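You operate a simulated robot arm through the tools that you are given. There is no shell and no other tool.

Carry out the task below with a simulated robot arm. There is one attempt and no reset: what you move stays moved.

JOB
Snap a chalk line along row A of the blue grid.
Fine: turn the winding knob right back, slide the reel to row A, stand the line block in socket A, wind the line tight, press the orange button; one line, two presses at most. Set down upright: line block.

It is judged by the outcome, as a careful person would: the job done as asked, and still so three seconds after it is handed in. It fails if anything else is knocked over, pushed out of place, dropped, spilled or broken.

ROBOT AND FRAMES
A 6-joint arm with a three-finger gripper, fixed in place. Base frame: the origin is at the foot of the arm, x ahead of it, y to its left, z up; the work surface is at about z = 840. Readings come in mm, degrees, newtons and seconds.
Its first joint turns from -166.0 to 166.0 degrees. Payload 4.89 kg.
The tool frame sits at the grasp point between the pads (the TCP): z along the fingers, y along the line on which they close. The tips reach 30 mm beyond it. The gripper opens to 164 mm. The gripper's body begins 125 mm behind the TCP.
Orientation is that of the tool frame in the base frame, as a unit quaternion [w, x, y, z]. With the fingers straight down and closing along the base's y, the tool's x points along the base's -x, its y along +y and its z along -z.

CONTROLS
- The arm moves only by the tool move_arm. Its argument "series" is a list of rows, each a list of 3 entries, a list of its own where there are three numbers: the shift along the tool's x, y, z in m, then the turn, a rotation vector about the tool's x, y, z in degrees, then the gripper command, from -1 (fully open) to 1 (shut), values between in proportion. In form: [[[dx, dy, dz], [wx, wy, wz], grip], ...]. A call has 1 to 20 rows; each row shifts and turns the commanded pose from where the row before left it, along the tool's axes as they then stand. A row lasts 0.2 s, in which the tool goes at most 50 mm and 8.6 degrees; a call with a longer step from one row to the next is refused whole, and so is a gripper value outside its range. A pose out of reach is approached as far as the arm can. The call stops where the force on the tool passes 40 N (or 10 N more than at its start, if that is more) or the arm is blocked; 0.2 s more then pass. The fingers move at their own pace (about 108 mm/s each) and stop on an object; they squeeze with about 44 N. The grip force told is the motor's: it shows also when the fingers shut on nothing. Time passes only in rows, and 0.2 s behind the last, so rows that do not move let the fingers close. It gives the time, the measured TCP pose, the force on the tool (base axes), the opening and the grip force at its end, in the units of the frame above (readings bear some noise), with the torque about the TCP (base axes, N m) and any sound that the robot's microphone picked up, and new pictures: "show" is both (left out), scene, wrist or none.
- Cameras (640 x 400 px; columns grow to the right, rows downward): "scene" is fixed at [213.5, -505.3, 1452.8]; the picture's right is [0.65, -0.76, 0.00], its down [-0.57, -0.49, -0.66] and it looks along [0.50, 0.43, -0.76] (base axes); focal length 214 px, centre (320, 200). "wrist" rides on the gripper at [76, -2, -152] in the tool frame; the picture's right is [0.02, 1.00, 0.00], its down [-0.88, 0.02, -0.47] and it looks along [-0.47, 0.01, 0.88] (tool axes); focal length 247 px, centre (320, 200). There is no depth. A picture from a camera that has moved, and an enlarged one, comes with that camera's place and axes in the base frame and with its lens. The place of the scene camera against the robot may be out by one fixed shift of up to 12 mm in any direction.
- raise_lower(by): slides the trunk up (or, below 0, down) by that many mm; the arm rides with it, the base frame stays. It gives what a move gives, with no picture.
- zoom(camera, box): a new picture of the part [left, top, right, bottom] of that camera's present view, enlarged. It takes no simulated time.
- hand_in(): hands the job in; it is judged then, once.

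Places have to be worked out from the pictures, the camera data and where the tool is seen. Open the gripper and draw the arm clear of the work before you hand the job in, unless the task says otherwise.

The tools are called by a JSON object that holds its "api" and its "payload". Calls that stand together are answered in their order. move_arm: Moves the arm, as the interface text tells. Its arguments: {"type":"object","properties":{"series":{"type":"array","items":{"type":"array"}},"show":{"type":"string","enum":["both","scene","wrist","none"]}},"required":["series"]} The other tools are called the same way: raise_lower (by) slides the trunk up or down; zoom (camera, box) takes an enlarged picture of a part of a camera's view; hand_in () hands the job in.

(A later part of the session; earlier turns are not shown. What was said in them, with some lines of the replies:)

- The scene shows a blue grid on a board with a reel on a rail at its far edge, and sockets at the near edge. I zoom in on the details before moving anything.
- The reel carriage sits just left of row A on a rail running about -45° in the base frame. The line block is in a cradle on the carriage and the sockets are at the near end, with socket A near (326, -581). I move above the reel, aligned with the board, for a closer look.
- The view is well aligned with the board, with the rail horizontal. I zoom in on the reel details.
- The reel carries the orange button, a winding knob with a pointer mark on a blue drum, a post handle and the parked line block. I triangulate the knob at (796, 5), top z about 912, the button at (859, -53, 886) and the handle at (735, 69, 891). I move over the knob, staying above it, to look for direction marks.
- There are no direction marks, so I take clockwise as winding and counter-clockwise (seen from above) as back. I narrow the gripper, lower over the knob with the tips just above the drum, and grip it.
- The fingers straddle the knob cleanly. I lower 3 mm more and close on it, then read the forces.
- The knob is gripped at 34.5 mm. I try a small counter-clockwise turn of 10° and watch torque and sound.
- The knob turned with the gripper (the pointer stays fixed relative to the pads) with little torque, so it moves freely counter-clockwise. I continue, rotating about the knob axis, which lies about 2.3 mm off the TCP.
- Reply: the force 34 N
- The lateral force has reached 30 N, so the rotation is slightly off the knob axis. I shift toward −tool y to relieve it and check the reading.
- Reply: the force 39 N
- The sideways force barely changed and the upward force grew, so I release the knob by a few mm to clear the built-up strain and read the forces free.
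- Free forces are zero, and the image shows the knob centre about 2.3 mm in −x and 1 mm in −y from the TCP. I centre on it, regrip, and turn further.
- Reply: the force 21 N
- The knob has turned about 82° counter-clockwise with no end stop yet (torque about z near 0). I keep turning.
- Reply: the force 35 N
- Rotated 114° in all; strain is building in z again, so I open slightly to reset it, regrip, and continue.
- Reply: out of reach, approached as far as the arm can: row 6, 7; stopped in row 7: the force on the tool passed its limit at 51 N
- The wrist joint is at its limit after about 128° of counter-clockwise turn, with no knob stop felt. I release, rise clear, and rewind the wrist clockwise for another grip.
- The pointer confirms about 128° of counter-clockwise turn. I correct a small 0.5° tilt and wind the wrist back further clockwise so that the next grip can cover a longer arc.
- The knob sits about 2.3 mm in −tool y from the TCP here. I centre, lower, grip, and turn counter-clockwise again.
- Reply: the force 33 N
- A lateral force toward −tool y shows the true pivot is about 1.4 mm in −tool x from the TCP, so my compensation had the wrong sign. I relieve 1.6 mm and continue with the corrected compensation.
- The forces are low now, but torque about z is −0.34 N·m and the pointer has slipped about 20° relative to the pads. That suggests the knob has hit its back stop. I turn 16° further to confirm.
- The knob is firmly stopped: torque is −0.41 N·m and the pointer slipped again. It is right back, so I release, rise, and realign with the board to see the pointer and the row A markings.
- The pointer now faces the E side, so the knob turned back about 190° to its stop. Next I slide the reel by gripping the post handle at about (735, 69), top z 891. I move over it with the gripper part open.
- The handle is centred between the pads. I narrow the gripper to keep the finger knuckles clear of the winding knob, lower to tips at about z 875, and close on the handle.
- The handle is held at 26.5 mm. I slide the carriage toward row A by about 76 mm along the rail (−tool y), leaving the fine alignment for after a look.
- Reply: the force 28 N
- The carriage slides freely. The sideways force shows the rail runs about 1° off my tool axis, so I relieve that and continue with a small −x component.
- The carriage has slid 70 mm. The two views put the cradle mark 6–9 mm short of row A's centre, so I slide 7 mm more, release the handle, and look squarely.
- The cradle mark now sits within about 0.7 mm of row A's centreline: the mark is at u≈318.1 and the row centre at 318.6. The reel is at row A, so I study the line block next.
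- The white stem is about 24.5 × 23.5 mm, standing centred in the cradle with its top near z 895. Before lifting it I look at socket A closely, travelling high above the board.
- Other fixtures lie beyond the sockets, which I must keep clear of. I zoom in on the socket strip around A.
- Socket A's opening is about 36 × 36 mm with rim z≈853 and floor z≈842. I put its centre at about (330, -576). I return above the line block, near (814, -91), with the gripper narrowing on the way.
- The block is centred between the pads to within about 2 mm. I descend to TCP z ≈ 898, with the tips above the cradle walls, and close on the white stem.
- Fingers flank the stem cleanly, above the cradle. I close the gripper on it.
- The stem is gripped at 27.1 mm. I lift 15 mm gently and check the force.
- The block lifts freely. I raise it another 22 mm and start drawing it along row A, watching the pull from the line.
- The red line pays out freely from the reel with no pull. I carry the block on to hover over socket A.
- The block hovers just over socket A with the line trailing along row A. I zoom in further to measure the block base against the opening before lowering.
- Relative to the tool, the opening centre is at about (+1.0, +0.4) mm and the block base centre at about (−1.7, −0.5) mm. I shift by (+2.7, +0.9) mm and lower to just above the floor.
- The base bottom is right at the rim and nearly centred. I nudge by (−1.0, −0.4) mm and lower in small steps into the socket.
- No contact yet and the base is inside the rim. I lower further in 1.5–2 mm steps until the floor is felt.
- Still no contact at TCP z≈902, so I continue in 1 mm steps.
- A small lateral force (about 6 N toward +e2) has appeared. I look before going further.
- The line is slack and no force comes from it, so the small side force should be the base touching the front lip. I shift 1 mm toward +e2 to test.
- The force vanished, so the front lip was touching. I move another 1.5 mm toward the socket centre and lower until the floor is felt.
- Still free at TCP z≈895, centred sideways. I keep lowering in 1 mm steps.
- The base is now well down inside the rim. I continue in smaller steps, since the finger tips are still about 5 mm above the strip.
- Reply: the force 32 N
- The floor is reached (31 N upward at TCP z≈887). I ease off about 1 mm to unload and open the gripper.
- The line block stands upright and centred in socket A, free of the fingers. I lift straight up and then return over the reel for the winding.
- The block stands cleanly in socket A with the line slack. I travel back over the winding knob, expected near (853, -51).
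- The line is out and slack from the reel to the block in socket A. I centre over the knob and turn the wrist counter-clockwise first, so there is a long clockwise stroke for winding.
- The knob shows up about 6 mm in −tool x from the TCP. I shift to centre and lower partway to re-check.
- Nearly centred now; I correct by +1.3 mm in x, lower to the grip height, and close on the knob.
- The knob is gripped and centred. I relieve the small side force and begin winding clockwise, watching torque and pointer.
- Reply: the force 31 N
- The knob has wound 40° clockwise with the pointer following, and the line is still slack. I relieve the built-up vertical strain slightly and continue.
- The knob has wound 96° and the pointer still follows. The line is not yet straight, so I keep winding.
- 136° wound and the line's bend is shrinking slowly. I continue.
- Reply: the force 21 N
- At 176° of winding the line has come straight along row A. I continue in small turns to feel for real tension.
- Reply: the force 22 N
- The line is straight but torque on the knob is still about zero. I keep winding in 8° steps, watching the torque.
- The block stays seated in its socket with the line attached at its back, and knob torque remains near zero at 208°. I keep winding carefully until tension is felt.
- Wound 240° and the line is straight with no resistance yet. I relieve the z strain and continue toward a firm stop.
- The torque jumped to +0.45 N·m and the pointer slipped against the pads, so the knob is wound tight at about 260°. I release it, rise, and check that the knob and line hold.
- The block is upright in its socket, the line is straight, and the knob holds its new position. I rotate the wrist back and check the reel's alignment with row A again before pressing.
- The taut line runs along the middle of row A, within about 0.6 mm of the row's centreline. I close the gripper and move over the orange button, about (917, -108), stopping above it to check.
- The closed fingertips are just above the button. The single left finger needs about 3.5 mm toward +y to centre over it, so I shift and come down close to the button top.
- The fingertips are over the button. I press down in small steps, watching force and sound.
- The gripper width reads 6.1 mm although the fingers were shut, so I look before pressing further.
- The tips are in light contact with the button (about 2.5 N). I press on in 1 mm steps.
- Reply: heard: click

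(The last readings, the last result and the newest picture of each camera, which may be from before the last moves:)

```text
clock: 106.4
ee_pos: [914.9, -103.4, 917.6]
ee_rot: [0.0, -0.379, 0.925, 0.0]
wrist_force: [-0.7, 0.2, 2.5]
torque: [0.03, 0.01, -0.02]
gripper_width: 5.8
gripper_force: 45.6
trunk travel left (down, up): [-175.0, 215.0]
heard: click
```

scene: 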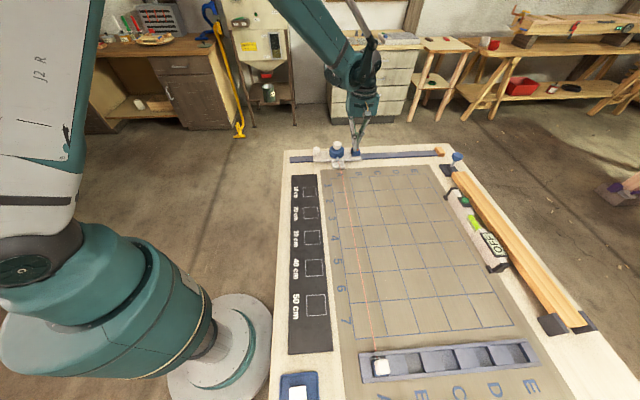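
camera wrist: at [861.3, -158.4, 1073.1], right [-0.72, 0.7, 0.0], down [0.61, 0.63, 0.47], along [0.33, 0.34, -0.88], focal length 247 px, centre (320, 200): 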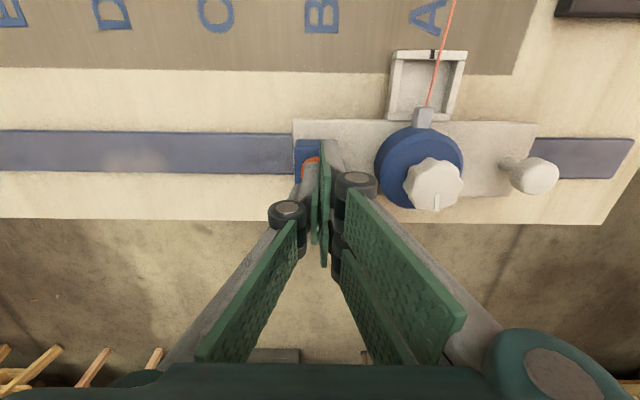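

A click was heard. I lift off the button and look for the chalk line.

{"api": "move_arm", "payload": {"series": [[[0, 0, -0.006], [0, 0, 0], 1], [[0, 0, -0.02], [0, 0, 0], 1], [[0, 0, -0.04], [0, 0, 0], 1], [[0, 0, -0.03], [0, 0, 0], 1], [[0, 0, 0], [0, 0, 0], 1]], "show": "both"}}

{"api": "zoom", "payload": {"camera": "scene", "box": [300, 140, 420, 390]}}

{"api": "zoom", "payload": {"camera": "scene", "box": [320, 150, 380, 240]}}

{"api": "zoom", "payload": {"camera": "scene", "box": [330, 300, 420, 395]}}

```text
clock: 107.6
ee_pos: [912.7, -103.7, 1016.7]
ee_rot: [0.0, -0.38, 0.925, 0.0]
wrist_force: [-1.2, -0.5, 0.4]
torque: [0.0, -0.05, -0.04]
gripper_width: 0.4
gripper_force: 45.4
trunk travel left (down, up): [-175.0, 215.0]
camera wrist: at [860.3, -158.4, 1168.6], right [-0.72, 0.7, 0.0], down [0.61, 0.63, 0.47], along [0.33, 0.34, -0.88], focal length 247 px, centre (320, 200)
```

scene: 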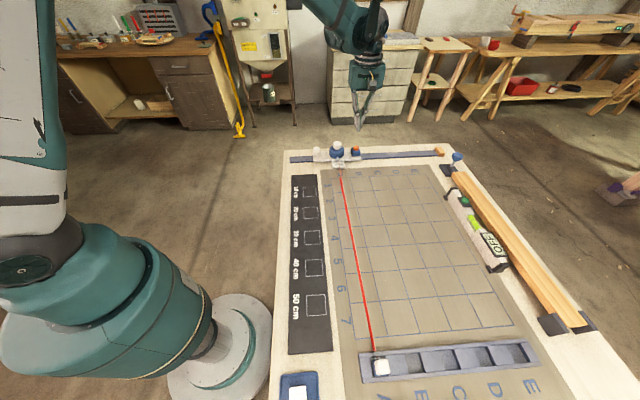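
wrist: 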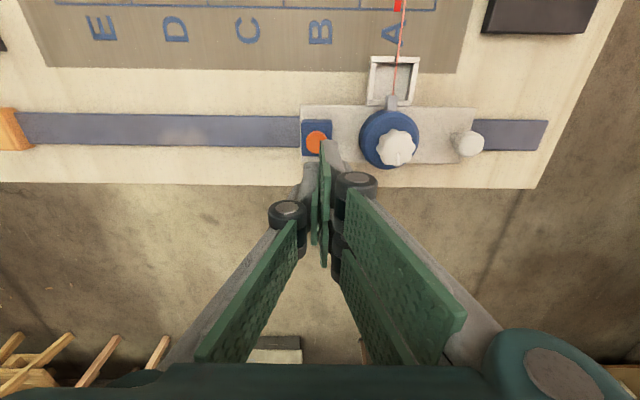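

```text
1.60 times, centred on (360, 265) of scene
camera zoom: at [213.5, -505.3, 1452.8], right [0.65, -0.76, 0.0], down [-0.57, -0.49, -0.66], along [0.5, 0.43, -0.76], focal length 343 px, centre (256, 96)
```

zoom: 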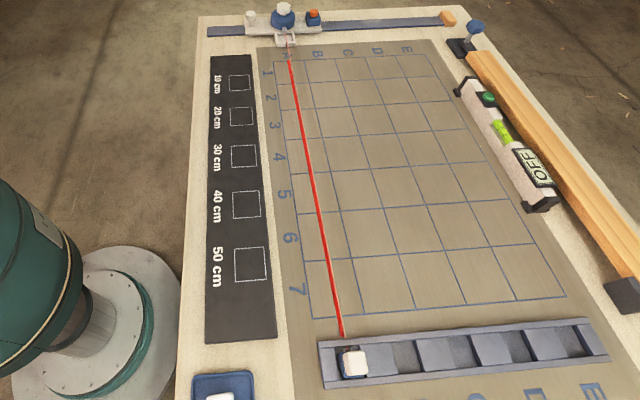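

```text
4.44 times, centred on (350, 195) of scene
camera zoom: at [213.5, -505.3, 1452.8], right [0.65, -0.76, 0.0], down [-0.57, -0.49, -0.66], along [0.5, 0.43, -0.76], focal length 953 px, centre (187, 222)
```

zoom: 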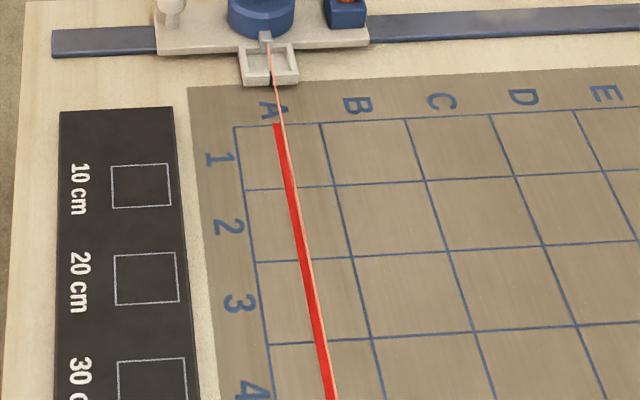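

```text
4.21 times, centred on (375, 348) of scene
camera zoom: at [213.5, -505.3, 1452.8], right [0.65, -0.76, 0.0], down [-0.57, -0.49, -0.66], along [0.5, 0.43, -0.76], focal length 903 px, centre (88, -421)
```

zoom: 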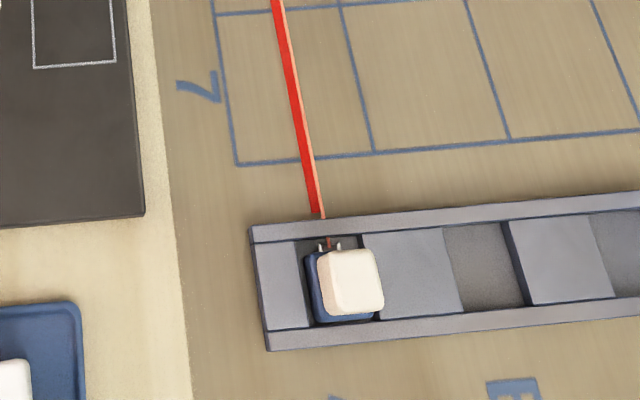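

A single red chalk line now runs along the middle of row A, the block stands upright in socket A, and nothing else has moved. I open the gripper and draw the arm up and clear.

{"api": "move_arm", "payload": {"series": [[[0, 0, -0.03], [0, 0, 0], 0.5], [[0.03, 0.0295, -0.02], [0, 0, 0], 0], [[0.03, 0.0295, -0.02], [0, 0, 0], -0.5], [[0.03, 0.0295, -0.02], [0, 0, 0], -1], [[0.03, 0.0295, -0.02], [0, 0, 0], -1], [[0.03, 0.0295, -0.02], [0, 0, 0], -1], [[0.03, 0.0295, -0.02], [0, 0, 0], -1], [[0, 0, -0.04], [0, 0, 0], -1], [[0, 0, -0.03], [0, 0, 0], -1], [[0, 0, 0], [0, 0, 0], -1], [[0, 0, 0], [0, 0, 0], -1]], "show": "both"}}

{"api": "zoom", "payload": {"camera": "scene", "box": [270, 130, 480, 400]}}

{"api": "zoom", "payload": {"camera": "wrist", "box": [0, 0, 640, 300]}}

```text
clock: 110.0
ee_pos: [661.1, -103.7, 1234.0]
ee_rot: [-0.001, -0.38, 0.925, 0.0]
wrist_force: [0.6, 0.5, 0.2]
torque: [-0.01, 0.02, -0.01]
gripper_width: 164.3
gripper_force: 0.0
trunk travel left (down, up): [-175.0, 215.0]
camera wrist: at [607.8, -158.2, 1388.0], right [-0.72, 0.7, 0.0], down [0.61, 0.63, 0.47], along [0.33, 0.34, -0.88], focal length 247 px, centre (320, 200)
```

scene: 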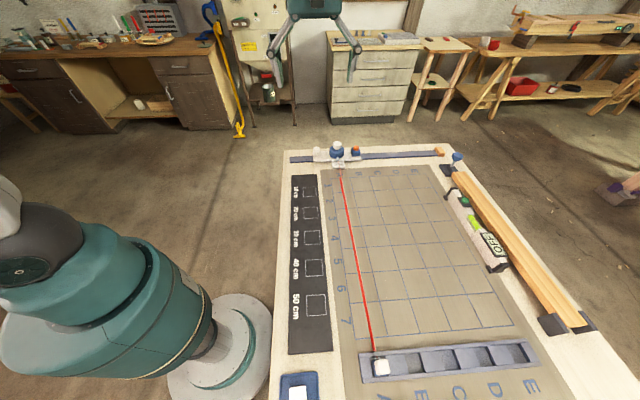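
wrist: 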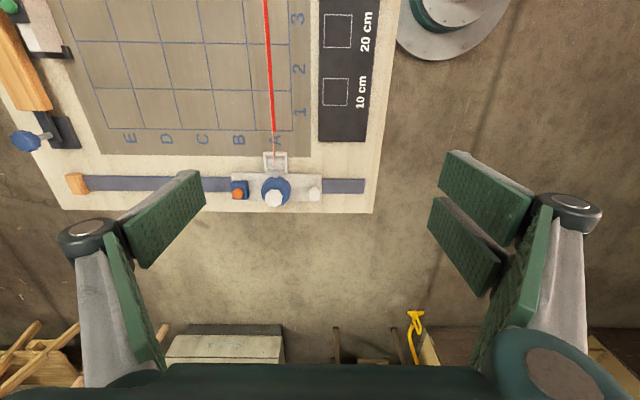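

```text
1.48 times, centred on (375, 265) of scene
camera zoom: at [213.5, -505.3, 1452.8], right [0.65, -0.76, 0.0], down [-0.57, -0.49, -0.66], along [0.5, 0.43, -0.76], focal length 318 px, centre (238, 104)
```

zoom: 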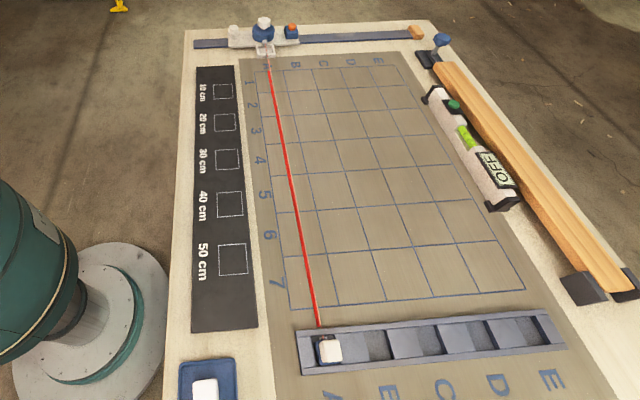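

```text
1.00 times, centred on (320, 150) of wrist (not enlarged: the box is as wide or as high as the picture)
camera zoom: at [607.8, -158.2, 1388.0], right [-0.72, 0.7, 0.0], down [0.61, 0.63, 0.47], along [0.33, 0.34, -0.88], focal length 247 px, centre (320, 250)
```

zoom: 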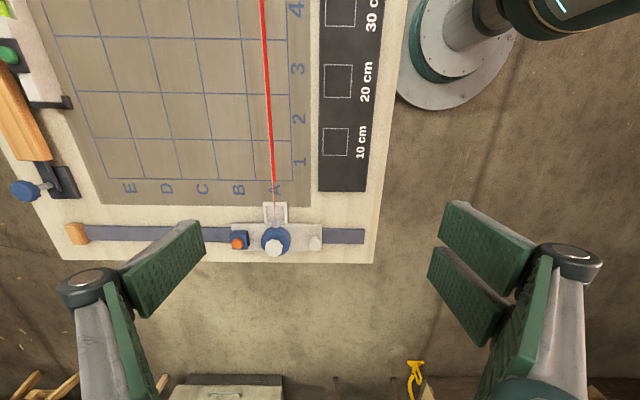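

The chalk line is down along row A after a single press. The block is upright in socket A, everything else is in place, and the arm is clear with the gripper open, so I hand in the job.

{"api": "hand_in", "payload": {}}

```text
The job is handed in.
```

The chalk line is snapped: one red line along row A of the blue grid, made with a single press of the orange button.

- **Knob:** I turned the winding knob back counter-clockwise until it hit its stop, about 190°. There was no direction mark on it, so I took counter-clockwise as "back". The line paying out freely and then winding tight clockwise bore that out.
- **Reel:** It sits at row A. When I measured, the taut line ran within about 0.6 mm of the row's centreline near the reel.
- **Line block:** It stands upright in socket A with the line attached. While I was lowering it, the base brushed the socket's front lip with under 10 N. I moved it back towards the centre before setting it down.
- **Winding:** I wound the knob clockwise about 260°, until it stopped firmly and the line was straight.

The last pictures showed nothing else moved. The gripper is open and the arm is clear of the work.
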